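You operate a simulated robot arm through the tools that you are given. There is no shell and no other tool.

Carry out the task below with a simulated two-armed robot. There is one attempt and no reset: what you move stays moved.

Task
Fit a black ring and the teal fitting on the grey post, clamp it and pump to about 80 kPa.
Fine: shut the vent before pumping.

Only the result counts: the job must be done as asked and must still hold three seconds after the hand-in. Knocking over, shifting, dropping, spilling or breaking anything else fails it.

Robot
Two 7-joint arms with fingered hands on one trunk that stands fixed in place. Base frame: the origin is at the foot of the trunk, x ahead of it, y to its left, z up; the work surface is at about z = 0.86. Units: m, degrees, N and s.
The left shoulder is at [0.021, 0.208, 1.397], the right one opposite. Each reaches about 1.152 m from its shoulder. Payload 5 kg a hand.
The tool frame of a hand sits at the grasp point between the pads (the TCP): z along the fingers, y along the line on which they close. The tips reach 0.048 m beyond it. The gripper opens to 0.16 m; its body begins 0.056 m behind the TCP. The gripper is a hand of 4 fingers: y runs from the thumb to the fingers, the wrist lies at [-0.026, -0.142, -0.252] in the tool frame, and closing takes about 1.5 s.
Orientation is that of the tool frame in the base frame, as a unit quaternion [w, x, y, z]. With the fingers straight down and the wrist toward the robot, the tool's x, y and z point along [0, 1, 0], [1, 0, 0] and [0, 0, -1] of the base frame.

Tools
- The arms move only by the tool move_arm. It takes "left_deltas", "right_deltas" or both (then of equal length, played together; a hand with none holds still); each is a list of rows, each a list of 6 numbers: the shift along the base's x, y, z in m, then the turn, a rotation vector about the base's x, y, z in degrees. In form: [[tx, ty, tz, ax, ay, az], ...]. A call has 1 to 20 rows; each row shifts and turns the commanded pose from where the row before left it. "left_grip" and "right_grip" are, for a hand that has rows, the closure, from 0 (fully open) to 1 (shut), set as the call begins (left out, the last holds). A row lasts 0.2 s, in which the tool goes at most 0.05 m and 8.6 degrees; a call with a longer step from one row to the next is refused whole, and so is a gripper value outside its range. Where a pose cannot be reached the arm comes as near as it can. A force on the tool above 90 N (or 10 N above the force at the start of the call, whichever is more), or a blocked arm, ends the call early, and 0.2 s more pass. The fingers move at their own pace (about 0.108 m/s each) and stop on an object; they squeeze with about 28 N. The grip force told is the motor's: it shows also when the fingers shut on nothing. Time passes only in rows, and 0.2 s behind the last, so rows that do not move let the fingers close. It gives the time, the measured TCP pose, the force on the tool (base axes), the opening and the grip force at its end, in the units of the frame above (readings bear some noise), with the torque about the TCP (base axes, N m) and any sound that the robot's microphone picked up.
- Cameras (640 x 400 px; columns grow to the right, rows downward): "scene" is now at [0.0918, -0.0268, 1.5793]; the picture's right is [-0.33, -0.94, -0.00], its down [-0.59, 0.21, -0.78] and it looks along [0.74, -0.26, -0.63] (base axes); focal length 368 px, centre (320, 200). "left" rides on the left gripper at [-0.087, -0.133, -0.189] in its tool frame; the picture's right is [-0.83, -0.26, 0.49], its down [0.51, -0.71, 0.49] and it looks along [0.22, 0.66, 0.72] (tool axes); focal length 238 px, centre (320, 200). "right" rides on the right gripper at [0.087, -0.133, -0.189] in its tool frame; the picture's right is [-0.83, 0.26, -0.49], its down [-0.51, -0.71, 0.49] and it looks along [-0.22, 0.66, 0.72] (tool axes); focal length 238 px, centre (320, 200).
- get_image(camera): a new picture of that camera. No time passes.
- lift_body(by): moves the trunk up (or, below 0, down) by that many m; the arms and the scene camera ride with it, the base frame stays. It gives what a move gives, with no picture.
- curl_fingers(index, middle, ring, thumb_bend, thumb_turn, hand): sets how far each is bent, from 0 (flat) to 1 (curled in); at 0.3 the hand is open as for a grip, at 0.7 the pads meet at the TCP. One left out holds its place. A second passes; each finger stops where it meets its share of the squeeze, and holds until it gets a number again. A gripper value or a shape takes the hand back. It gives what a move gives, with no picture; readings hold the bend of each and the force on the fingers (four entries, about 0 where the hand has none), thumb and palm. thumb_turn goes from beside the hand (0) to across from the fingers (1), as for a grip.
- preshape(shape, hand): the hand has 4 fingers and takes this shape, open, in about a second: jaw (thumb against the fingers, like two jaws); tri (thumb and two fingers); tip (a fingertip pinch); poke (one finger out to press); point (the index stretched); flat (the hand flat); cup (the hand cupped); fist (a fist). The gripper value then closes the fingers along that shape, each until it touches; the sizes above hold for jaw. It gives what a move gives, with no picture.
- aim_head(pan, tilt): turns the head with the scene camera to pan (to the left, within 86 degrees either way) and tilt (down, from -29 to 69), counted from straight ahead of the robot. It gives what a move gives.
- probe_pixels(camera, pixels): for up to 12 pixels [column, row] of the newest picture of that camera ("zoom" is the newest enlarged one), the place [x, y, z] in the base frame of the surface seen there, good to about 0.002 m. No time passes.
- close_up(camera, box): a new picture of the part [left, top, right, bottom] of that camera's present view, enlarged. No time passes.
- hand_in(): hands the job in; it is judged then, once.

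Leave the grippers open and the arms clear of the work at the hand-in unless told otherwise.

The tools are called after ">>>" as a command line: name --argument value ..., lists and objects as JSON in quotes. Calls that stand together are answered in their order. move_arm: Moves the arms, as the interface text tells. Its arguments: {"type":"object","properties":{"left_deltas":{"type":"array"},"left_grip":{"type":"number"},"right_deltas":{"type":"array"},"right_grip":{"type":"number"}},"required":[]} The other tools are called the same way: lift_body (by) moves the trunk up or down; preshape (shape, hand) gives the hand a shape; curl_fingers (index, middle, ring, thumb_bend, thumb_turn, hand) moves the fingers one by one; aim_head (pan, tilt) turns the head that bears the scene camera; get_image (camera) takes a picture; probe_pixels (camera, pixels) gives the place of the surface under pixels of a picture; close_up (camera, box) takes an enlarged picture of a part of a camera's view; hand_in () hands the job in.

At the start:

```text
time: 0.0
left_tool_pos: [0.6432, 0.0111, 1.1423]
left_tcp_rot: [0.0, 0.707, 0.707, 0.0]
left_force: [-0.3, -0.8, -0.1]
left_ft_torque: [0.01, 0.01, 0.01]
left_width: 0.1598
left_grasp_force: 0.1
left_shape: jaw
left_bend: [0.3, 0.3, 0.3, 0.3, 0.98]
left_finger forces: [0.1, 0.0, 0.0, 0.0, 0.1, 0.0]
right_tool_pos: [0.551, -0.4773, 1.2306]
right_tcp_rot: [-0.001, 0.708, 0.706, 0.0]
right_force: [-0.3, 0.5, -0.4]
right_ft_torque: [-0.02, 0.0, -0.01]
right_width: 0.1596
right_grasp_force: 0.1
right_shape: jaw
right_bend: [0.3, 0.3, 0.3, 0.3, 0.98]
right_finger forces: [0.1, 0.0, 0.0, 0.0, 0.0, 0.0]
trunk travel left (down, up): [-0.399, 0.291]
head pan, tilt (commanded): [-19.4, 38.7]
```

scene: 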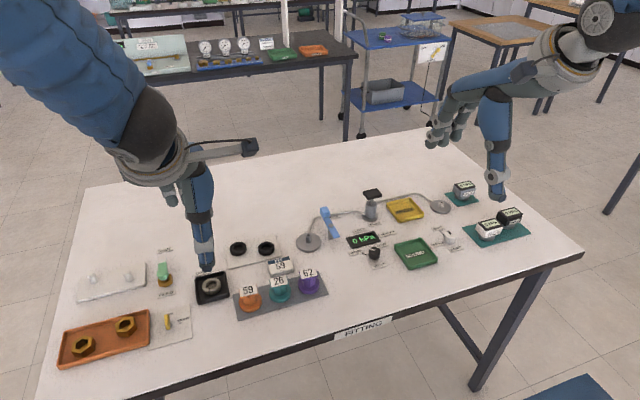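
right: 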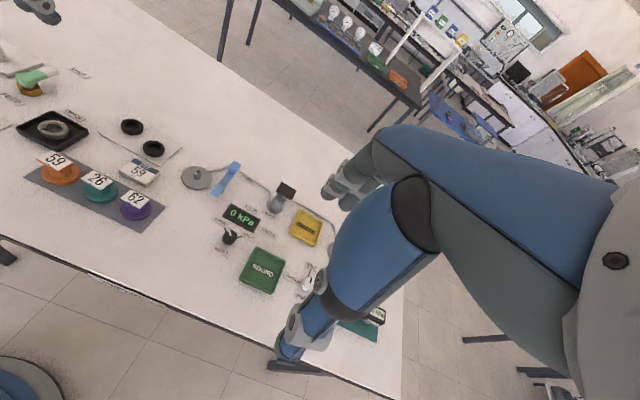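
left: 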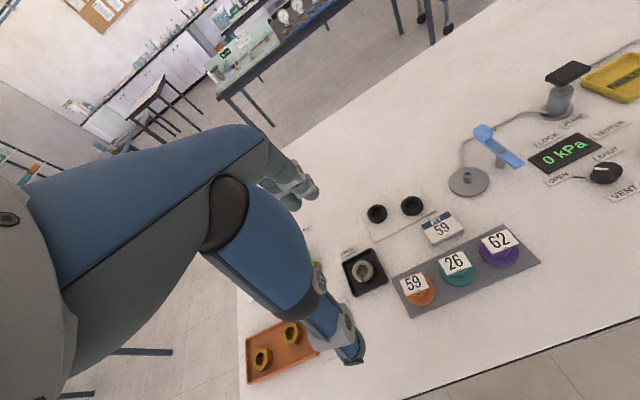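

I see a bench with many items. I'll start with enlarged views of the work area: the post/clamp area around (340,220), the fittings around (280,290), and the rings around (250,250).

>>> close_up --camera "scene" --box '[190, 220, 350, 320]'

>>> close_up --camera "scene" --box '[290, 180, 470, 280]'

>>> close_up --camera "scene" --box '[50, 240, 240, 370]'

>>> close_up --camera "left" --box '[430, 50, 640, 210]'

>>> close_up --camera "scene" --box '[430, 170, 550, 250]'

```text
4.00 times, centred on (270, 270) of scene
```

zoom: 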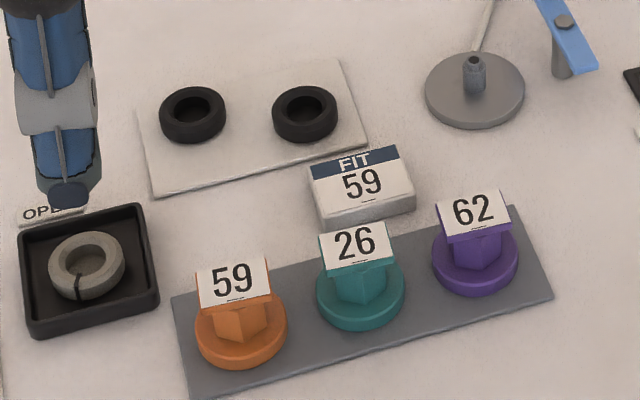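

```text
3.56 times, centred on (380, 230) of scene
```

zoom: 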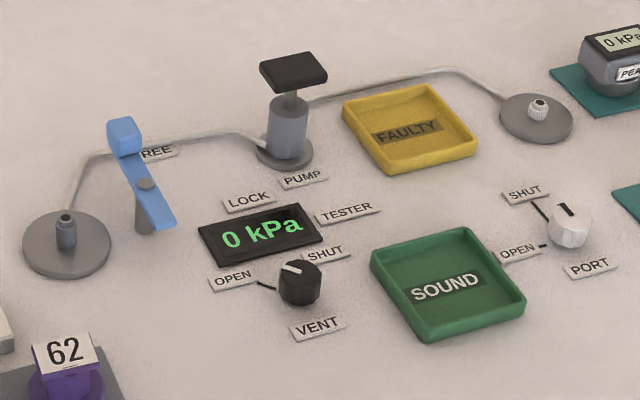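

```text
3.08 times, centred on (145, 305) of scene
```

zoom: 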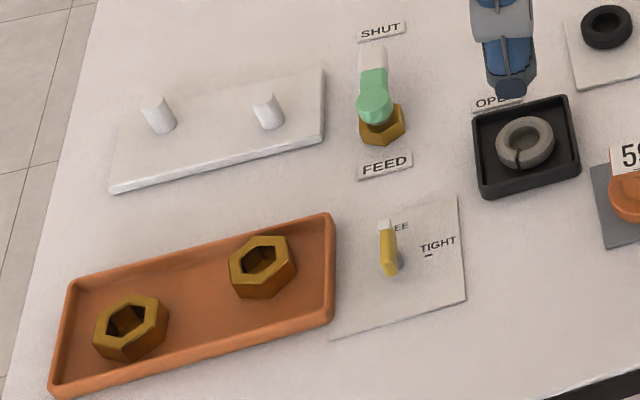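

```text
2.50 times, centred on (535, 130) of left
```

zoom: 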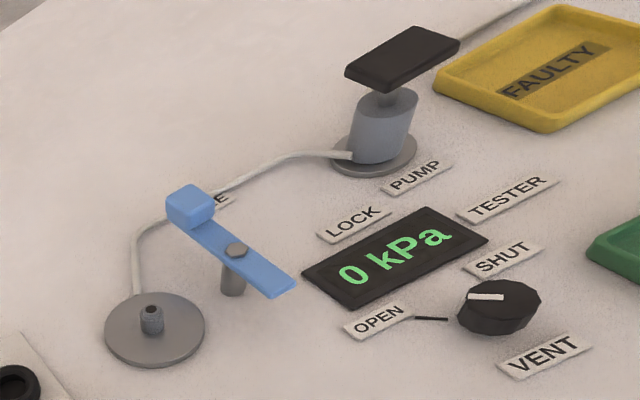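

```text
5.00 times, centred on (490, 210) of scene
```

zoom: 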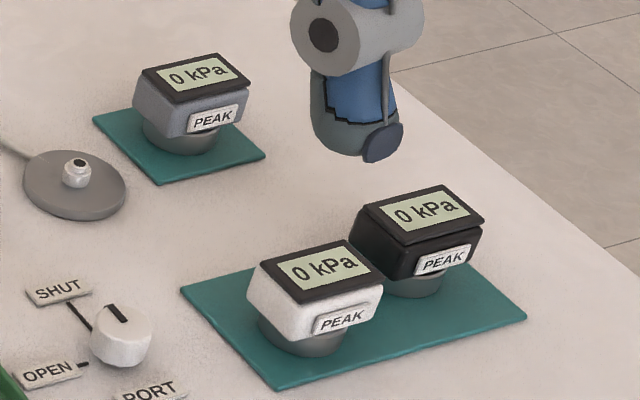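

I'll look closer at the two black rings and the vent knob to check for cracks and pointer direction, and probe key points.

>>> close_up --camera "scene" --box '[220, 230, 300, 280]'

>>> close_up --camera "scene" --box '[340, 225, 420, 275]'

>>> close_up --camera "left" --box '[350, 180, 450, 240]'

>>> close_up --camera "scene" --box '[290, 190, 370, 250]'

>>> probe_pixels --camera "scene" --pixels '[[308, 236], [308, 243], [238, 249], [266, 249], [280, 283], [280, 294], [326, 211], [332, 235], [325, 227], [373, 193], [374, 251], [362, 240]]'

```text
8.00 times, centred on (260, 255) of scene
```

zoom: 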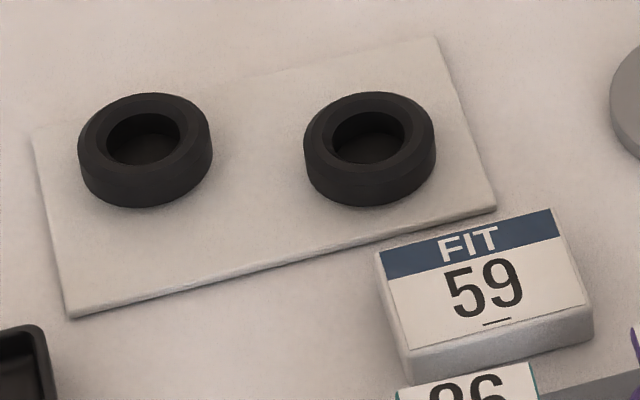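

```text
8.00 times, centred on (380, 250) of scene
```

zoom: 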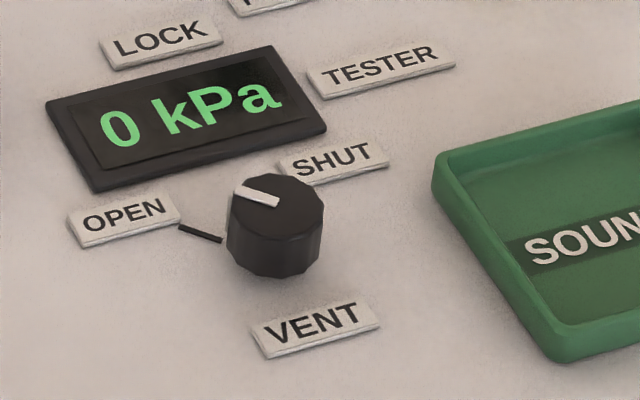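

```text
6.40 times, centred on (400, 210) of left
```

zoom: 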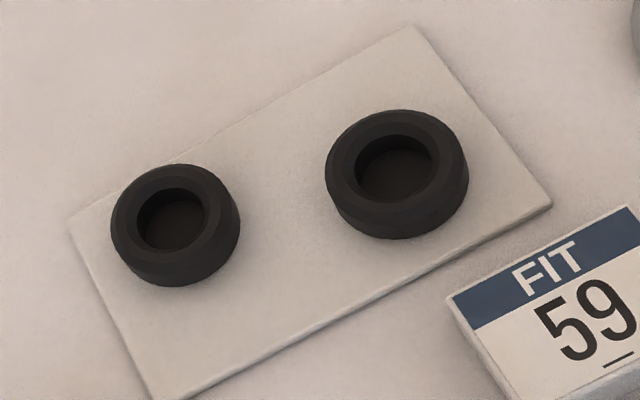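

```text
6.67 times, centred on (330, 220) of scene
```

zoom: 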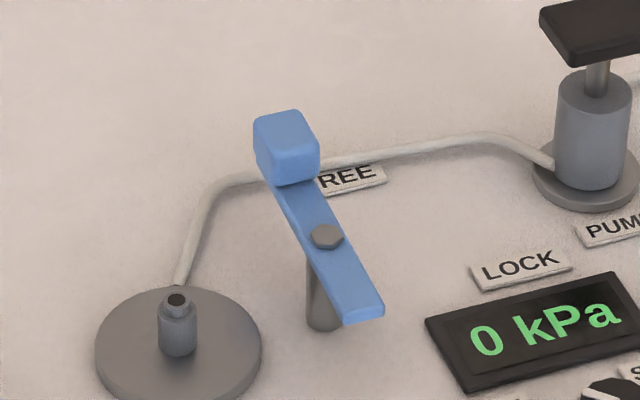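

```text
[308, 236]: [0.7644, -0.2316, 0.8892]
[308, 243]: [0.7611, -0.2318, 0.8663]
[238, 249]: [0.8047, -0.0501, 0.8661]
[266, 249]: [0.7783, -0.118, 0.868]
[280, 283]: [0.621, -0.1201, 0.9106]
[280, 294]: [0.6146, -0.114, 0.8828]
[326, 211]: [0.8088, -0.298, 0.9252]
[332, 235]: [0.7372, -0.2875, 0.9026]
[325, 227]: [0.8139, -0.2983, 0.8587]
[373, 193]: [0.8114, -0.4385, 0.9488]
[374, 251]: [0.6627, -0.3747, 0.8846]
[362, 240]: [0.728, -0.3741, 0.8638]
```

The vent pointer is at OPEN. I'll probe fine details on the post, the lever and its pivot, using the newest zoom (box 290–370, 190–250).

>>> probe_pixels --camera "zoom" --pixels '[[176, 300], [176, 318], [178, 340], [100, 345], [258, 345], [180, 290], [178, 392], [286, 125], [286, 160], [327, 237], [362, 310], [320, 320]]'

>>> close_up --camera "scene" --box '[240, 255, 320, 305]'

```text
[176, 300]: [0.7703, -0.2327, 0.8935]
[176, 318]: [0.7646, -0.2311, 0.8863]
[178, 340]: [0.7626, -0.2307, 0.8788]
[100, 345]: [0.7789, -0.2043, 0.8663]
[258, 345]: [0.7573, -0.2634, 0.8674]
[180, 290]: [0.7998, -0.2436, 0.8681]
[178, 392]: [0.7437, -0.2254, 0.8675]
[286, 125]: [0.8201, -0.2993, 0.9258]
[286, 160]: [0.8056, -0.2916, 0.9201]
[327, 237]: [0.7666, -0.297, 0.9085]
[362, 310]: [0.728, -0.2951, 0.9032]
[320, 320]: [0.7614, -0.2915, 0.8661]
```

```text
8.00 times, centred on (280, 280) of scene
```

zoom: 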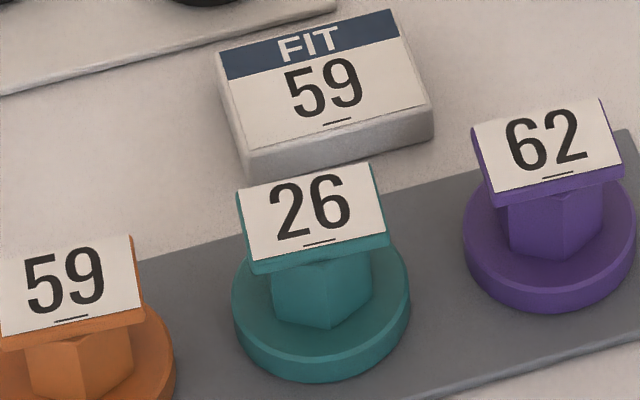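

Next I'll probe the teal fitting's parts (newest zoom, tag at (315,215), hex at (320,290), flange rim at (240,300)–(408,290), bottom at (322,372)), and the mat.

>>> probe_pixels --camera "zoom" --pixels '[[305, 180], [315, 240], [318, 268], [290, 295], [345, 290], [325, 322], [325, 345], [325, 368], [240, 300], [404, 290], [440, 300], [240, 200]]'

>>> close_up --camera "left" --box '[390, 210, 540, 310]'

```text
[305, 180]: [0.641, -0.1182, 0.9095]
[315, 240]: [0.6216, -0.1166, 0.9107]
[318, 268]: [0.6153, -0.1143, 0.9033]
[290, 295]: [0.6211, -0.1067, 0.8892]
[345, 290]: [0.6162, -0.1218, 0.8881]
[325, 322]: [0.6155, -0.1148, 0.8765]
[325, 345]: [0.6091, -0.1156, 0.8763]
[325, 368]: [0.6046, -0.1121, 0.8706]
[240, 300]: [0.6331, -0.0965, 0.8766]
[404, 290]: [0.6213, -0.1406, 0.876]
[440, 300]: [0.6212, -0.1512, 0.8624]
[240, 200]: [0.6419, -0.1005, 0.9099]
```

```text
4.00 times, centred on (465, 260) of left
```

zoom: 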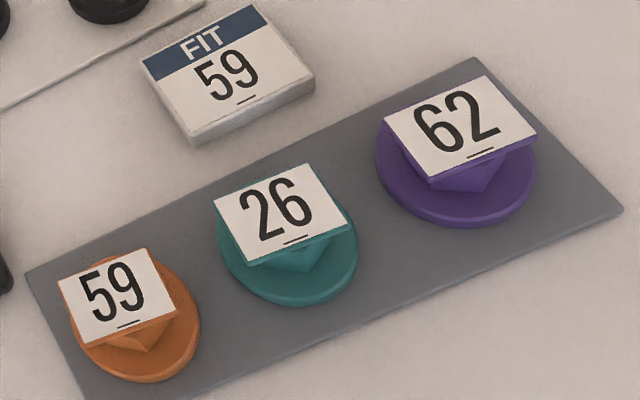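

Tag top of the teal fitting is at z≈0.910, its flange centre near (0.629,-0.119); the post is near (0.770,-0.234). The lever lies in FREE along x with its pivot near (0.766,-0.297). Before approaching I'll see how the hand looks in the "tip" shape, high in the air.

>>> preshape --hand "right" --shape "tip"

>>> preshape --hand "left" --shape "tri"

>>> get_image --camera "right"

>>> get_image --camera "left"

>>> get_image --camera "scene"

```text
time: 0.9
left_tool_pos: [0.6421, 0.011, 1.1426]
left_tcp_rot: [0.0, 0.707, 0.707, 0.0]
left_force: [0.1, -0.3, -0.1]
left_ft_torque: [0.01, 0.01, -0.01]
left_width: 0.1597
left_grasp_force: 0.1
left_shape: jaw
left_bend: [0.3, 0.3, 0.3, 0.3, 0.98]
left_finger forces: [0.0, 0.1, 0.1, 0.0, 0.0, 0.0]
right_tool_pos: [0.5511, -0.4758, 1.2304]
right_tcp_rot: [0.0, 0.708, 0.707, 0.0]
right_force: [-0.2, 0.6, 0.5]
right_ft_torque: [-0.03, 0.01, 0.01]
right_width: 0.1595
right_grasp_force: 0.1
right_shape: tip
right_bend: [0.3, 0.98, 0.99, 0.3, 0.98]
right_finger forces: [0.0, 0.1, 0.1, 0.1, 0.0, 0.1]
trunk travel left (down, up): [-0.399, 0.291]
head pan, tilt (commanded): [-19.4, 38.7]
```

```text
time: 1.8
left_tool_pos: [0.6438, 0.0118, 1.1411]
left_tcp_rot: [0.0, 0.707, 0.707, 0.0]
left_force: [-0.6, 0.4, 0.6]
left_ft_torque: [-0.05, 0.0, -0.01]
left_width: 0.1595
left_grasp_force: 0.1
left_shape: tri
left_bend: [0.3, 0.3, 0.99, 0.3, 0.98]
left_finger forces: [0.0, 0.0, 0.0, 0.1, 0.0, 0.1]
right_tool_pos: [0.5521, -0.4763, 1.2298]
right_tcp_rot: [0.001, 0.708, 0.707, 0.0]
right_force: [-0.4, 0.0, 0.8]
right_ft_torque: [0.0, 0.01, -0.01]
right_width: 0.1599
right_grasp_force: 0.1
right_shape: tip
right_bend: [0.3, 0.98, 0.99, 0.3, 0.98]
right_finger forces: [0.0, 0.0, 0.0, 0.0, 0.0, 0.1]
trunk travel left (down, up): [-0.399, 0.291]
head pan, tilt (commanded): [-19.4, 38.7]
```

```text
taken
```

right: 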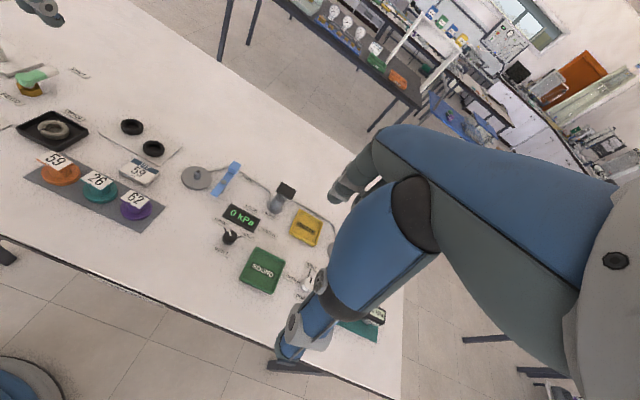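

```text
taken
```

left: 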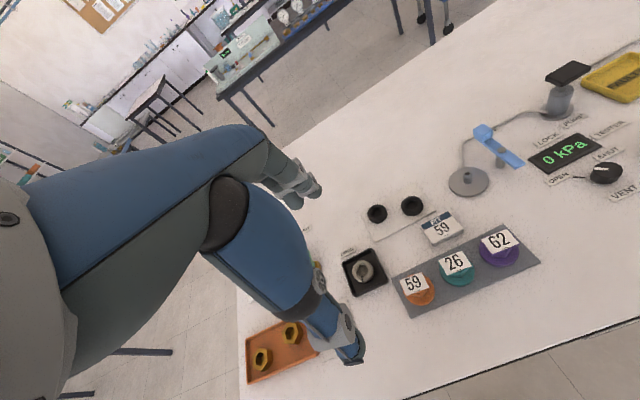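

```text
taken
```

scene: 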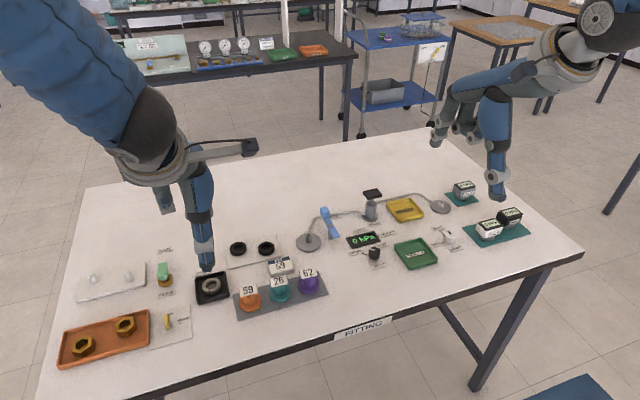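

I'll close the left hand (tri shape) in the air partially to see how the fingertips travel relative to the TCP.

>>> move_arm --left_deltas '[[0, 0, 0, 0, 0, 0], [0, 0, 0, 0, 0, 0], [0, 0, 0, 0, 0, 0], [0, 0, 0, 0, 0, 0], [0, 0, 0, 0, 0, 0], [0, 0, 0, 0, 0, 0], [0, 0, 0, 0, 0, 0], [0, 0, 0, 0, 0, 0]]' --right_deltas '[[0, 0, 0, 0, 0, 0], [0, 0, 0, 0, 0, 0], [0, 0, 0, 0, 0, 0], [0, 0, 0, 0, 0, 0], [0, 0, 0, 0, 0, 0], [0, 0, 0, 0, 0, 0], [0, 0, 0, 0, 0, 0], [0, 0, 0, 0, 0, 0]]' --left_grip 0.72 --right_grip 0.72

>>> get_image --camera "left"

>>> get_image --camera "right"

>>> close_up --camera "scene" --box '[100, 80, 300, 300]'

```text
time: 3.6
left_tool_pos: [0.6444, 0.0118, 1.1415]
left_tcp_rot: [0.0, 0.708, 0.706, 0.0]
left_force: [0.0, 0.3, 0.9]
left_ft_torque: [-0.02, 0.0, 0.02]
left_width: 0.0453
left_grasp_force: 0.1
left_shape: tri
left_bend: [0.74, 0.55, 0.99, 0.74, 1.0]
left_finger forces: [0.0, 0.1, 0.1, 0.0, 0.0, 0.1]
right_tool_pos: [0.5519, -0.4772, 1.2302]
right_tcp_rot: [0.0, 0.707, 0.707, -0.001]
right_force: [1.6, 0.1, 0.3]
right_ft_torque: [0.01, -0.02, 0.0]
right_width: 0.0454
right_grasp_force: 0.1
right_shape: tip
right_bend: [0.73, 0.98, 0.99, 0.74, 1.0]
right_finger forces: [0.0, 0.1, 0.0, 0.1, 0.1, 0.0]
trunk travel left (down, up): [-0.399, 0.291]
head pan, tilt (commanded): [-19.4, 38.7]
```

```text
taken
```

left: 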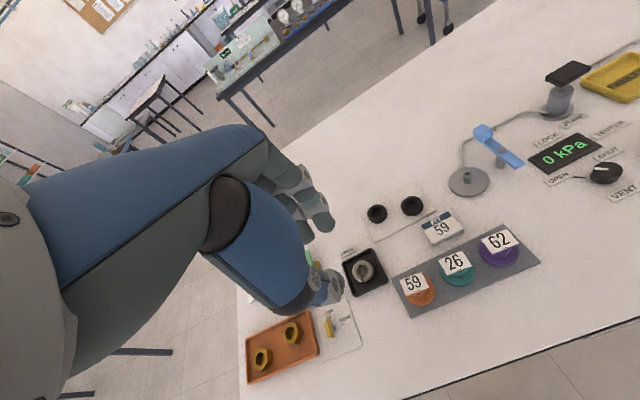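

```text
taken
```

right: 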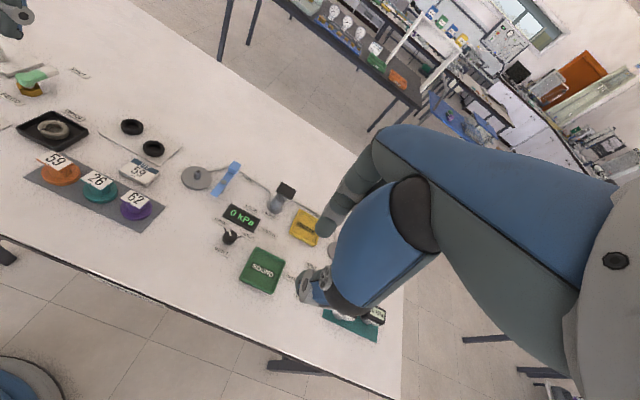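

```text
1.82 times, centred on (200, 190) of scene
```

zoom: 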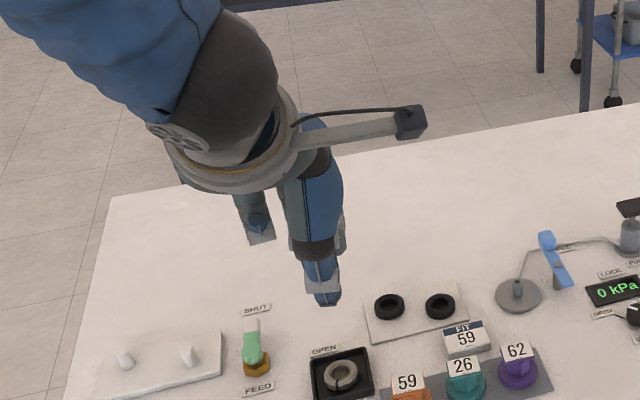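

I'll probe the fingertips in the left and right hand camera images to learn where they are relative to the TCP (left TCP (0.644,0.012,1.142); right TCP (0.552,-0.477,1.230)).

>>> probe_pixels --camera "left" --pixels '[[335, 275], [340, 288], [322, 305], [320, 205], [325, 225], [300, 185], [310, 240], [265, 270], [295, 205]]'

>>> probe_pixels --camera "right" --pixels '[[302, 290], [310, 300], [330, 270], [320, 232], [328, 222], [340, 212], [345, 195], [325, 215], [318, 225], [352, 290]]'

>>> close_up --camera "left" --box '[200, 130, 400, 330]'

>>> close_up --camera "right" --box '[250, 130, 450, 330]'

```text
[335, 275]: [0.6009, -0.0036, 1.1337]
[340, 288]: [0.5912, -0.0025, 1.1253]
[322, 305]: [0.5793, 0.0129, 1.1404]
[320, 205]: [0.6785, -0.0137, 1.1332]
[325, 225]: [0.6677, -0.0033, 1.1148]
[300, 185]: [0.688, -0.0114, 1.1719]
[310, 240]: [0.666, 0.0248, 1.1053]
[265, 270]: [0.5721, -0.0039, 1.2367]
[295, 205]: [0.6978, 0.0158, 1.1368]
```

```text
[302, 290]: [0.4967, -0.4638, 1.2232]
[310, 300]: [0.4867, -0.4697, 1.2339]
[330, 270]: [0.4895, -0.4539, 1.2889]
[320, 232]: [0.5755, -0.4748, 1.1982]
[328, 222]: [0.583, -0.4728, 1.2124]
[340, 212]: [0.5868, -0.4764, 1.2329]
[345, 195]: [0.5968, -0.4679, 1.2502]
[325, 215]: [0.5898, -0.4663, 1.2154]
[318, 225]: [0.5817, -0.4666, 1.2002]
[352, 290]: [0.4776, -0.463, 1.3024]
```

```text
2.00 times, centred on (300, 230) of left
```

zoom: 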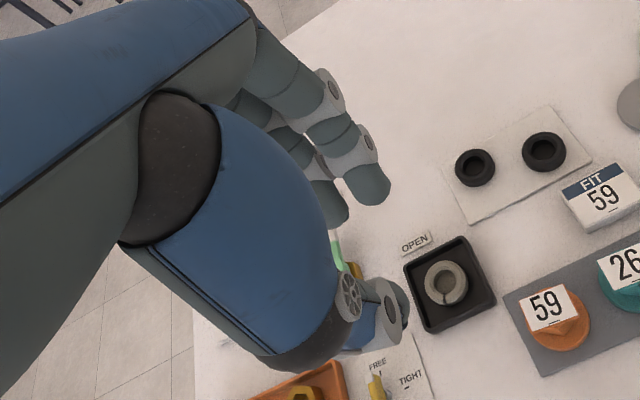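

```text
2.00 times, centred on (350, 230) of right
```

zoom: 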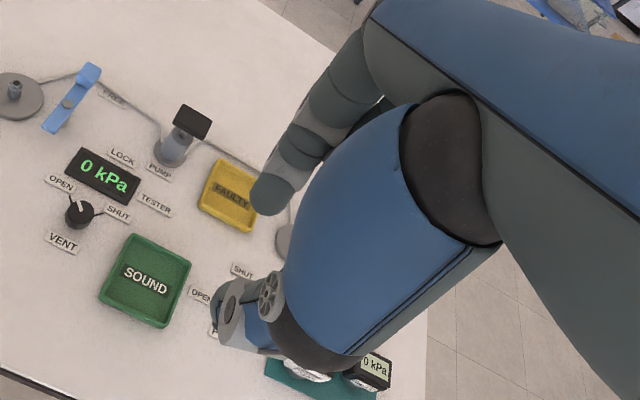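

Fingertips sit ~0.03–0.036 m past the TCP at this closure, on either side. I'll measure ring B, ring A, the FIT block and the plate more exactly with a zoom.

>>> close_up --camera "scene" --box '[220, 230, 300, 280]'

>>> probe_pixels --camera "zoom" --pixels '[[370, 98], [370, 112], [315, 140], [425, 140], [370, 180], [370, 195], [370, 145], [307, 160], [434, 160], [410, 370], [395, 260], [560, 215]]'

>>> probe_pixels --camera "zoom" --pixels '[[145, 98], [145, 182], [90, 145], [200, 145], [145, 150], [250, 180], [60, 280], [478, 190], [400, 60], [600, 330], [520, 320], [480, 150]]'

```text
8.00 times, centred on (260, 255) of scene
```

zoom: 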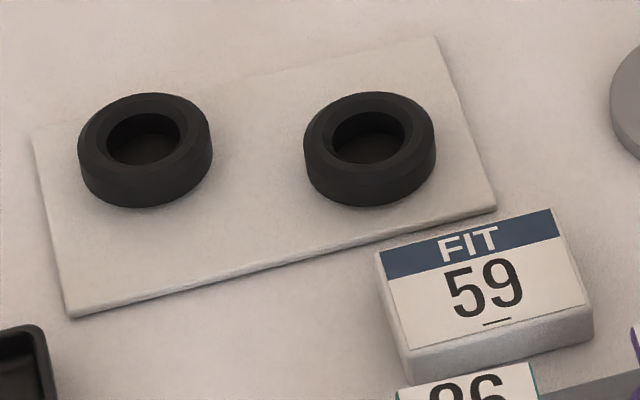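

```text
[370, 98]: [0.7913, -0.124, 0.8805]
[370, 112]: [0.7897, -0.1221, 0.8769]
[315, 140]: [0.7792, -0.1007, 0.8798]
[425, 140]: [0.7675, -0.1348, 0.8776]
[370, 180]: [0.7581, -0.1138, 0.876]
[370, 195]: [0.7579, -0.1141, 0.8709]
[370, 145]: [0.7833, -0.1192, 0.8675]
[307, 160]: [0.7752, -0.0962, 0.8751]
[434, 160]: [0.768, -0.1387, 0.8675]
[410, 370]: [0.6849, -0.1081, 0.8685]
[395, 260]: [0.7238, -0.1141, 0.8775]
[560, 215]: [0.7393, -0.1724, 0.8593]
```

```text
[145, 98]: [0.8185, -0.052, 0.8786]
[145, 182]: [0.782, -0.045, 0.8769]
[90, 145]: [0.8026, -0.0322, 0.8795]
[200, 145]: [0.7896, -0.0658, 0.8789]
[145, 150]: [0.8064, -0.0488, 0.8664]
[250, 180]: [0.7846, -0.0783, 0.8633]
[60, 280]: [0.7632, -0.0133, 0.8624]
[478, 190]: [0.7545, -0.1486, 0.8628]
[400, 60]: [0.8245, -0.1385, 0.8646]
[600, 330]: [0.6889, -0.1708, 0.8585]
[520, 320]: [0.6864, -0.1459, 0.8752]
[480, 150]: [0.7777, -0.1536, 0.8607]
```

Ring B centre ≈ (0.774,-0.1185), top z≈0.880, bottom ≈0.863, OD ≈0.043. The FIT block (back edge x≈0.726, top z≈0.877) is just in front of it, so I'll yaw the left hand −30° so the thumb comes in at the front-left. First I go above ring B at z≈0.99, fingers at 0.072 m opening.

>>> move_arm --left_deltas '[[0.016, -0.016, -0.019, 0, 0, -4], [0.016, -0.016, -0.019, 0, 0, -4], [0.016, -0.016, -0.019, 0, 0, -4], [0.016, -0.016, -0.019, 0, 0, -4], [0.016, -0.016, -0.019, 0, 0, -4], [0.016, -0.016, -0.019, 0, 0, -4], [0.016, -0.016, -0.019, 0, 0, -4], [0.018, -0.0185, -0.019, 0, 0, -2], [0, 0, 0, 0, 0, 0], [0, 0, 0, 0, 0, 0]]' --left_grip 0.55

>>> get_image --camera "left"

>>> get_image --camera "scene"

```text
time: 5.8
left_tool_pos: [0.7737, -0.118, 0.9904]
left_tcp_rot: [-0.001, 0.866, 0.5, -0.001]
left_force: [-0.4, 0.3, -0.2]
left_ft_torque: [-0.01, 0.0, 0.0]
left_width: 0.0717
left_grasp_force: 0.0
left_shape: tri
left_bend: [0.74, 0.47, 0.99, 0.71, 1.0]
left_finger forces: [0.0, 0.1, 0.0, 0.1, 0.0, 0.0]
right_tool_pos: [0.5508, -0.4771, 1.23]
right_tcp_rot: [-0.001, 0.708, 0.707, -0.001]
right_force: [0.6, -0.5, 0.0]
right_ft_torque: [0.02, 0.0, -0.01]
right_width: 0.0456
right_grasp_force: 0.2
right_shape: tip
right_bend: [0.73, 0.98, 0.99, 0.74, 1.0]
right_finger forces: [0.1, 0.1, 0.0, 0.0, 0.0, 0.1]
trunk travel left (down, up): [-0.399, 0.291]
head pan, tilt (commanded): [-19.4, 38.7]
```

```text
taken
```

left: 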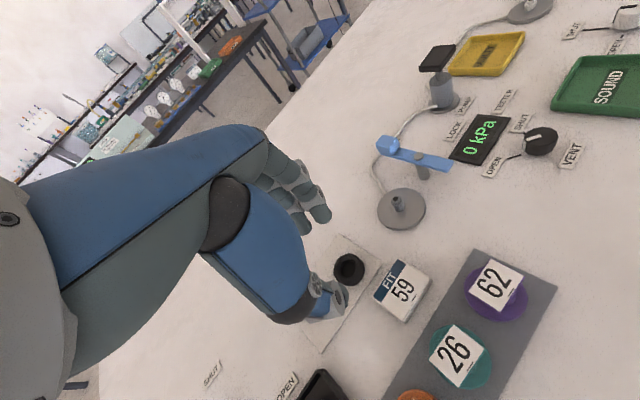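

```text
taken
```

scene: 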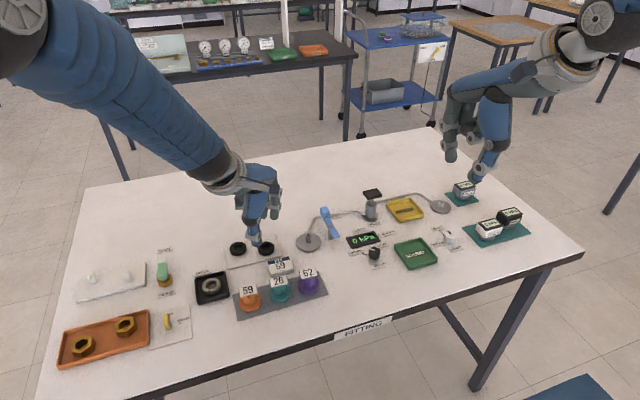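

I'll zoom on the left hand's fingertips over the ring and probe them.

>>> close_up --camera "left" --box '[240, 140, 400, 340]'

>>> close_up --camera "scene" --box '[190, 150, 310, 280]'

>>> probe_pixels --camera "left" --pixels '[[325, 214], [318, 190], [305, 230], [325, 300], [342, 300], [335, 312], [348, 270], [348, 252], [362, 270]]'

```text
2.00 times, centred on (320, 240) of left
```

zoom: 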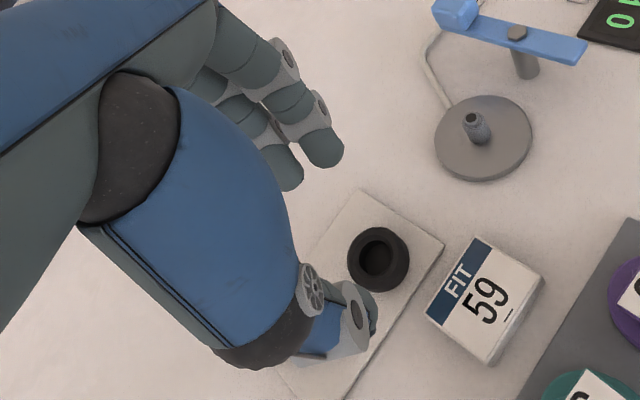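

```text
3.08 times, centred on (250, 215) of scene
```

zoom: 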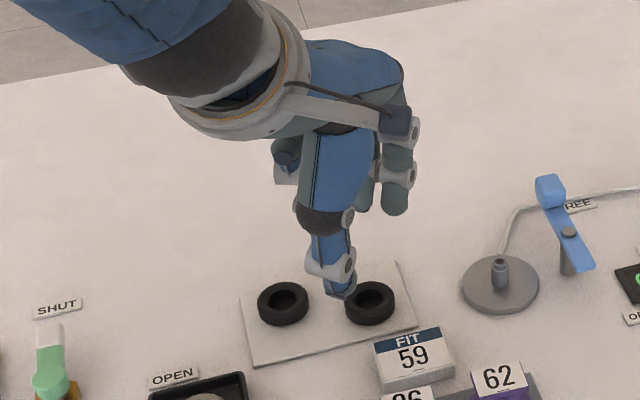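

```text
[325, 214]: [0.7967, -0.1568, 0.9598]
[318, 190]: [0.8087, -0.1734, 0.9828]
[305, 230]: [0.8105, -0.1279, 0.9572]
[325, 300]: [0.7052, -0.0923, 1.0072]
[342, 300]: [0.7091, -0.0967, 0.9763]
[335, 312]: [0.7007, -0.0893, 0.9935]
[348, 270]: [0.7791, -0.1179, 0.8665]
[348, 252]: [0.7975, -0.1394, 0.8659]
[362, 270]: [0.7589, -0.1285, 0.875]
```

I'll probe the thumb tip as seen from the scene camera (about zoom (340,290)).

>>> probe_pixels --camera "zoom" --pixels '[[338, 292], [345, 290], [330, 280], [340, 298], [335, 265], [398, 205], [365, 200], [285, 160], [370, 292]]'

```text
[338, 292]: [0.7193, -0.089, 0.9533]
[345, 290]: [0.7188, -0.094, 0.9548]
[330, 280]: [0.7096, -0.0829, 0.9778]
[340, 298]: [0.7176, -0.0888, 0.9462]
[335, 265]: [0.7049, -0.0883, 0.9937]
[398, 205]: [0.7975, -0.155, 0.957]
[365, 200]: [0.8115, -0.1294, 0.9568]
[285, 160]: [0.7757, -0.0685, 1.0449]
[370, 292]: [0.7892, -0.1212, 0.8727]
```

The thumb tip hangs ~0.044 below the TCP while the fingertips hang ~0.035, so I'll tilt the hand 8° about its own x axis (rotation vector (4,6.93,0)) to level the tips, and re-measure.

>>> move_arm --left_deltas '[[0, 0, -0.01, 2, 3.46, 0], [0, 0, -0.01, 2, 3.47, 0], [0, 0, 0, 0, 0, 0], [0, 0, 0, 0, 0, 0]]' --left_grip 0.6

>>> get_image --camera "left"

>>> close_up --camera "scene" --box '[210, 190, 310, 270]'

>>> close_up --camera "left" --box '[260, 180, 400, 340]'

```text
time: 6.8
left_tool_pos: [0.7699, -0.1245, 0.9764]
left_tcp_rot: [-0.036, 0.868, 0.494, -0.031]
left_force: [0.4, 0.2, 0.6]
left_ft_torque: [0.01, 0.01, -0.01]
left_width: 0.0645
left_grasp_force: 0.1
left_shape: tri
left_bend: [0.74, 0.49, 0.99, 0.72, 1.0]
left_finger forces: [0.1, 0.1, 0.1, 0.0, 0.0, 0.0]
left hand out of reach, approached as far as the arm can: row 1
right_tool_pos: [0.5515, -0.476, 1.2304]
right_tcp_rot: [-0.001, 0.708, 0.706, -0.001]
right_force: [-0.9, 0.1, -0.6]
right_ft_torque: [0.02, 0.02, 0.02]
right_width: 0.0457
right_grasp_force: 0.0
right_shape: tip
right_bend: [0.73, 0.98, 0.99, 0.74, 1.0]
right_finger forces: [0.0, 0.1, 0.0, 0.0, 0.1, 0.0]
trunk travel left (down, up): [-0.399, 0.291]
head pan, tilt (commanded): [-19.4, 38.7]
```

```text
taken
```

left: 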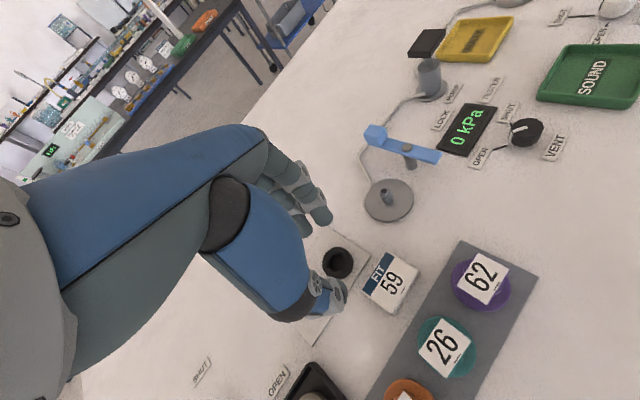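

```text
5.00 times, centred on (260, 230) of scene
```

zoom: 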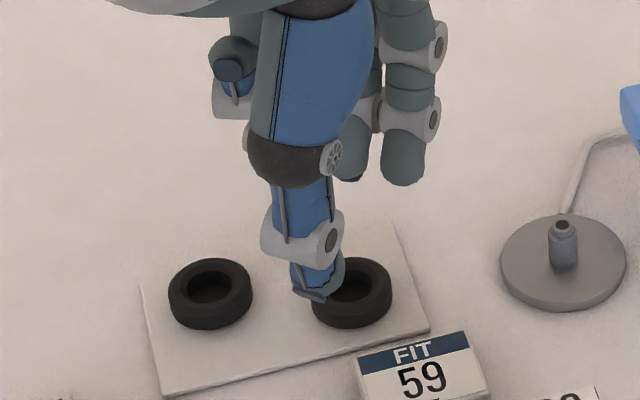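

```text
2.50 times, centred on (330, 260) of left
```

zoom: 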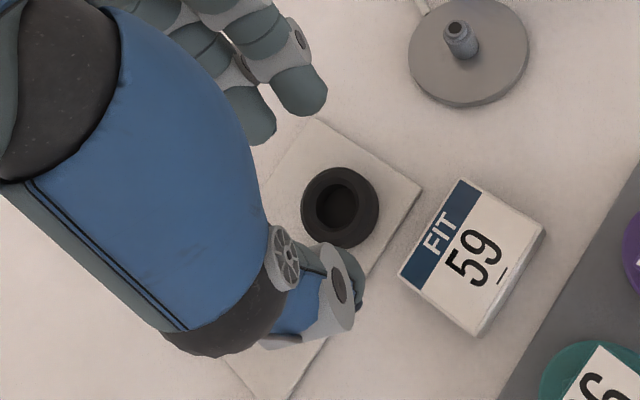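

The left arm is at its limit there. I'll raise the left hand well up first, then lower the trunk ~0.15 m so the arms work from closer to bench height.

>>> move_arm --left_deltas '[[-0.01, 0.01, 0.03, -2, -3.46, 0], [-0.01, 0.01, 0.03, -2, -3.47, 0], [-0.01, 0.01, 0.03, 0, 0, 0], [-0.01, 0.01, 0.03, 0, 0, 0], [-0.01, 0.01, 0.03, 0, 0, 0], [-0.01, 0.01, 0.03, 0, 0, 0], [0, 0, 0, 0, 0, 0]]'

```text
time: 8.4
left_tool_pos: [0.709, -0.0634, 1.1582]
left_tcp_rot: [0.025, 0.87, 0.493, 0.005]
left_force: [-0.1, -0.6, -0.9]
left_ft_torque: [0.01, 0.07, -0.01]
left_width: 0.064
left_grasp_force: 0.0
left_shape: tri
left_bend: [0.74, 0.49, 0.99, 0.72, 1.0]
left_finger forces: [0.0, 0.0, 0.1, 0.0, 0.1, 0.0]
right_tool_pos: [0.5524, -0.476, 1.2289]
right_tcp_rot: [-0.001, 0.708, 0.706, 0.0]
right_force: [0.3, -0.2, -0.7]
right_ft_torque: [0.02, 0.06, 0.02]
right_width: 0.0457
right_grasp_force: 0.1
right_shape: tip
right_bend: [0.73, 0.98, 0.99, 0.74, 1.0]
right_finger forces: [0.0, 0.0, 0.0, 0.0, 0.0, 0.0]
trunk travel left (down, up): [-0.399, 0.291]
head pan, tilt (commanded): [-19.4, 38.7]
```

Left hand at z=1.158, right at 1.229. Lowering the trunk 0.15 m brings them to ~1.008 and ~1.08, still above everything (highest item ~0.95).

>>> lift_body --by -0.15

>>> get_image --camera "scene"

```text
time: 10.2
left_tool_pos: [0.7094, -0.0634, 1.0094]
left_tcp_rot: [0.025, 0.869, 0.494, 0.006]
left_force: [0.0, -0.2, 1.1]
left_ft_torque: [-0.02, 0.01, -0.03]
left_width: 0.0644
left_grasp_force: 0.0
left_shape: tri
left_bend: [0.74, 0.49, 0.99, 0.72, 1.0]
left_finger forces: [0.1, 0.0, 0.0, 0.0, 0.1, 0.0]
right_tool_pos: [0.5514, -0.4758, 1.0809]
right_tcp_rot: [0.001, 0.708, 0.707, 0.0]
right_force: [-0.4, 0.6, 0.7]
right_ft_torque: [-0.01, 0.0, 0.02]
right_width: 0.0457
right_grasp_force: 0.1
right_shape: tip
right_bend: [0.73, 0.98, 0.99, 0.74, 1.0]
right_finger forces: [0.0, 0.0, 0.1, 0.1, 0.0, 0.1]
trunk travel left (down, up): [-0.249, 0.441]
head pan, tilt (commanded): [-19.4, 38.7]
```

```text
taken
```

scene: 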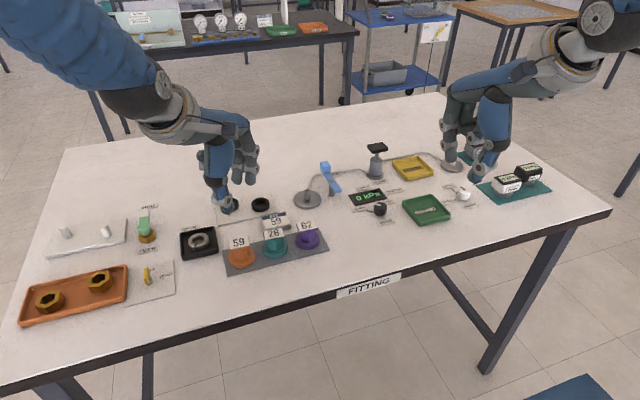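

The trunk is lower now. I'll move the left hand above ring B (to (0.774,-0.1185,0.962)) and add the tilt plus a small orientation correction.

>>> move_arm --left_deltas '[[0.016, -0.0138, -0.012, 1.5, 2.2, 0.2], [0.016, -0.0138, -0.012, 1.5, 2.2, 0.2], [0.016, -0.0138, -0.012, 1.5, 2.2, 0.2], [0.0166, -0.0137, -0.0114, 1.6, 2.3, 0.2], [0, 0, 0, 0, 0, 0], [0, 0, 0, 0, 0, 0]]'

>>> close_up --camera "left" --box '[260, 180, 400, 340]'

>>> get_image --camera "left"

>>> get_image --camera "scene"

>>> close_up --camera "scene" --box '[190, 120, 310, 240]'

```text
time: 11.6
left_tool_pos: [0.7738, -0.1191, 0.9596]
left_tcp_rot: [-0.06, 0.863, 0.5, -0.037]
left_force: [0.4, -0.5, -0.1]
left_ft_torque: [0.02, 0.01, 0.0]
left_width: 0.0643
left_grasp_force: 0.1
left_shape: tri
left_bend: [0.74, 0.49, 0.99, 0.72, 1.0]
left_finger forces: [0.0, 0.0, 0.0, 0.1, 0.1, 0.0]
right_tool_pos: [0.552, -0.4769, 1.0798]
right_tcp_rot: [0.0, 0.708, 0.707, 0.0]
right_force: [0.8, -0.4, 0.5]
right_ft_torque: [-0.01, 0.06, 0.03]
right_width: 0.0457
right_grasp_force: 0.1
right_shape: tip
right_bend: [0.73, 0.98, 0.99, 0.74, 1.0]
right_finger forces: [0.0, 0.0, 0.0, 0.0, 0.1, 0.1]
trunk travel left (down, up): [-0.249, 0.441]
head pan, tilt (commanded): [-19.4, 38.7]
```

```text
2.50 times, centred on (330, 260) of left
```

zoom: 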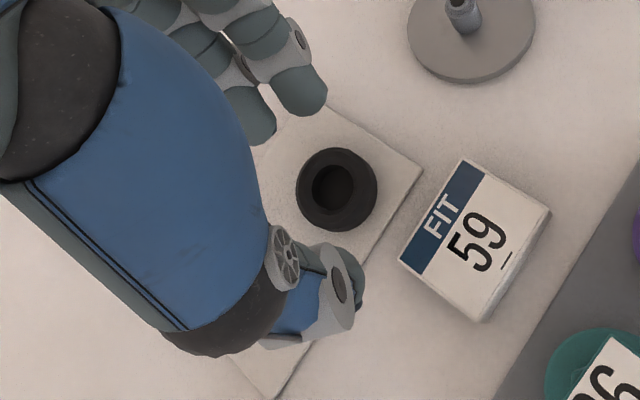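

```text
taken
```

left: 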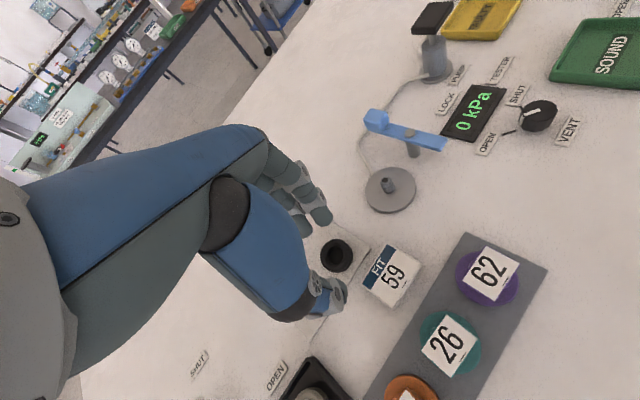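

```text
taken
```

scene: 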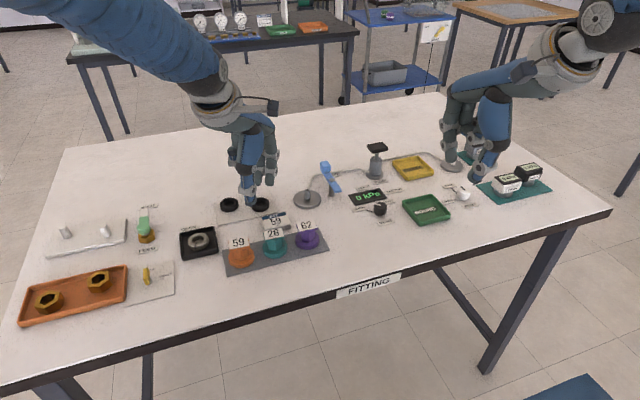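

```text
3.33 times, centred on (250, 180) of scene
```

zoom: 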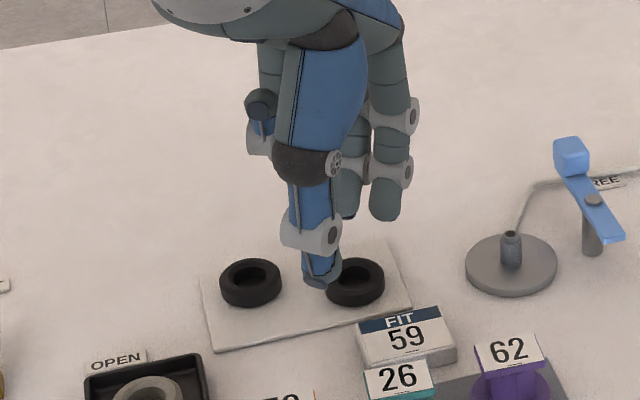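

Reached. I'll probe the tips (left image: index tip (325,213), middle tip (305,228); scene zoom: thumb tip (322,282), fingertip (385,215)).

>>> probe_pixels --camera "left" --pixels '[[326, 216], [304, 230], [300, 225], [343, 293], [336, 258], [336, 242], [350, 262]]'

>>> probe_pixels --camera "zoom" --pixels '[[320, 285], [322, 280], [325, 270], [335, 272], [385, 215], [352, 210], [368, 270], [262, 130]]'

```text
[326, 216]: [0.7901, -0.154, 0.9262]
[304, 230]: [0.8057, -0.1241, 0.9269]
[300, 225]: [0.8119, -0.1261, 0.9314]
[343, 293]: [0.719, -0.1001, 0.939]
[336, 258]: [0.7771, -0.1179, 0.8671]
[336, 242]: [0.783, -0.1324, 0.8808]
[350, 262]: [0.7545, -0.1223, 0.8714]
```

```text
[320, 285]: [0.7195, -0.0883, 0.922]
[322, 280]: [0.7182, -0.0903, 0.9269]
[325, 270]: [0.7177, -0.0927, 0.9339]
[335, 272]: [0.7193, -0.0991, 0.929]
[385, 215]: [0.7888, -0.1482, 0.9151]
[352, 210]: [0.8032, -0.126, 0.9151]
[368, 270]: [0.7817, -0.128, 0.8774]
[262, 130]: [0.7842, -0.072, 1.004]
```

Tips are level now (≈0.915–0.920 with TCP at 0.960). I descend 0.048 m straight over ring B so the fingertips end ~4 mm above the plate.

>>> move_arm --left_deltas '[[0.0003, 0.0003, -0.012, 0, 0, 0], [0.0003, 0.0003, -0.012, 0, 0, 0], [0, 0, -0.012, 0, 0, 0], [0, 0, -0.008, 0, 0, 0], [0, 0, -0.004, 0, 0, 0], [0, 0, 0, 0, 0, 0]]'

>>> close_up --camera "left" --box '[260, 180, 400, 340]'

>>> close_up --camera "scene" --box '[190, 120, 310, 240]'

```text
time: 12.9
left_tool_pos: [0.7753, -0.1192, 0.918]
left_tcp_rot: [-0.055, 0.863, 0.501, -0.032]
left_force: [4.6, -5.0, 39.9]
left_ft_torque: [-1.43, -1.25, 0.01]
left_width: 0.0644
left_grasp_force: 0.1
left_shape: tri
left_bend: [0.75, 0.49, 0.99, 0.72, 1.0]
left_finger forces: [33.3, 6.0, 0.1, 0.1, 0.0, 0.1]
right_tool_pos: [0.5483, -0.4763, 1.0818]
right_tcp_rot: [0.0, 0.707, 0.707, 0.0]
right_force: [-0.9, -0.3, -0.5]
right_ft_torque: [0.01, 0.0, -0.03]
right_width: 0.0456
right_grasp_force: 0.0
right_shape: tip
right_bend: [0.73, 0.98, 0.99, 0.74, 1.0]
right_finger forces: [0.0, 0.1, 0.0, 0.1, 0.0, 0.0]
trunk travel left (down, up): [-0.249, 0.441]
head pan, tilt (commanded): [-19.4, 38.7]
```

```text
2.50 times, centred on (330, 260) of left
```

zoom: 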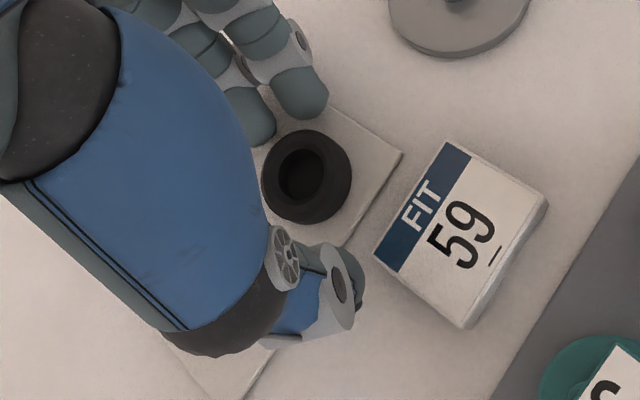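

```text
3.33 times, centred on (250, 180) of scene
```

zoom: 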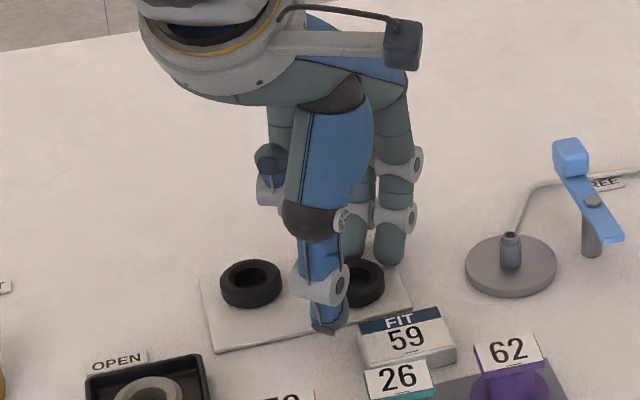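

The index fingertip touched the plate (33 N), outside the ring. I'll lift 5 mm to relieve it, then check the tip heights again, particularly the thumb.

>>> move_arm --left_deltas '[[0, 0, 0.008, 0, 0, 0], [0, 0, 0.0, 0, 0, 0]]'

>>> get_image --camera "left"

>>> close_up --camera "scene" --box '[220, 170, 300, 230]'

```text
time: 13.6
left_tool_pos: [0.7737, -0.1185, 0.9193]
left_tcp_rot: [-0.061, 0.863, 0.499, -0.035]
left_force: [5.4, -1.4, 21.4]
left_ft_torque: [-0.84, -0.78, 0.18]
left_width: 0.0654
left_grasp_force: 0.1
left_shape: tri
left_bend: [0.74, 0.49, 0.99, 0.72, 1.0]
left_finger forces: [20.8, 0.0, 0.0, 0.0, 0.0, 0.1]
right_tool_pos: [0.5511, -0.4758, 1.0814]
right_tcp_rot: [0.0, 0.708, 0.706, 0.0]
right_force: [-0.9, 0.1, 0.5]
right_ft_torque: [0.0, 0.02, 0.02]
right_width: 0.0457
right_grasp_force: 0.1
right_shape: tip
right_bend: [0.73, 0.98, 0.99, 0.74, 1.0]
right_finger forces: [0.0, 0.1, 0.1, 0.0, 0.1, 0.0]
trunk travel left (down, up): [-0.249, 0.441]
head pan, tilt (commanded): [-19.4, 38.7]
```

```text
taken
```

left: 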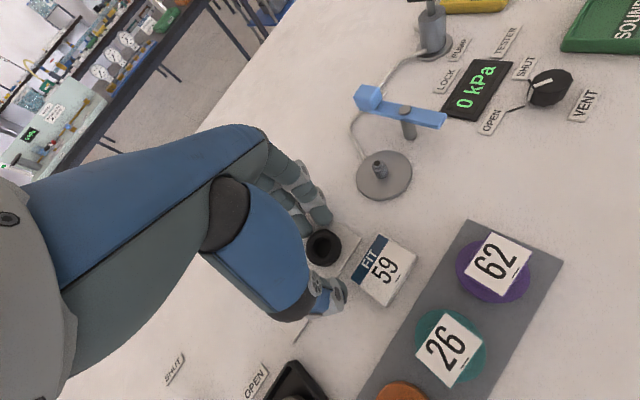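

```text
6.67 times, centred on (260, 200) of scene
```

zoom: 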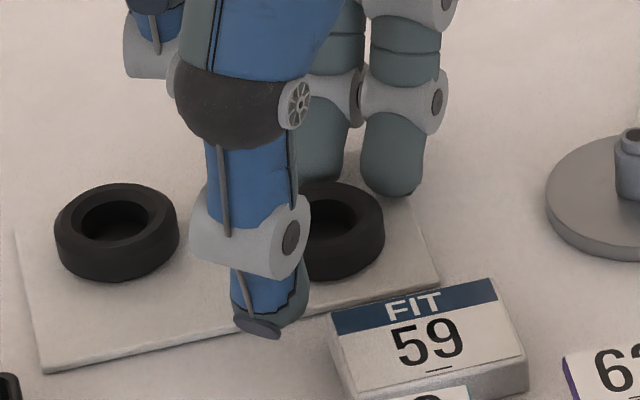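

>>> probe_pixels --camera "zoom" --pixels '[[262, 332], [265, 320], [285, 315], [297, 290], [395, 188], [392, 175], [325, 175], [360, 225], [345, 185]]'

>>> move_arm --left_deltas '[[0, 0, 0.003, 0, 0, 0], [0, 0, 0.0, 0, 0, 0]]'

```text
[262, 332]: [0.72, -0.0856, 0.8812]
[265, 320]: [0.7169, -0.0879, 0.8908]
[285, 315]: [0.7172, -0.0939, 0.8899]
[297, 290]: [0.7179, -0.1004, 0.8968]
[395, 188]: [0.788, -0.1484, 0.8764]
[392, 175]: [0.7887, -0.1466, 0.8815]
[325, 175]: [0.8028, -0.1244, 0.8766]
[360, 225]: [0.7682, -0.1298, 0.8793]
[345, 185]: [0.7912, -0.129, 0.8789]
```

```text
time: 14.2
left_tool_pos: [0.771, -0.1184, 0.92]
left_tcp_rot: [-0.062, 0.864, 0.499, -0.037]
left_force: [0.6, 1.4, 1.8]
left_ft_torque: [-0.07, -0.07, 0.02]
left_width: 0.0645
left_grasp_force: 0.0
left_shape: tri
left_bend: [0.74, 0.49, 0.99, 0.72, 1.0]
left_finger forces: [2.0, 0.1, 0.0, 0.1, 0.0, 0.0]
right_tool_pos: [0.5514, -0.4768, 1.0805]
right_tcp_rot: [-0.001, 0.708, 0.707, -0.001]
right_force: [0.1, -1.0, -0.1]
right_ft_torque: [-0.02, -0.01, -0.03]
right_width: 0.0456
right_grasp_force: 0.0
right_shape: tip
right_bend: [0.73, 0.98, 0.99, 0.74, 1.0]
right_finger forces: [0.0, 0.0, 0.0, 0.0, 0.0, 0.0]
trunk travel left (down, up): [-0.249, 0.441]
head pan, tilt (commanded): [-19.4, 38.7]
```

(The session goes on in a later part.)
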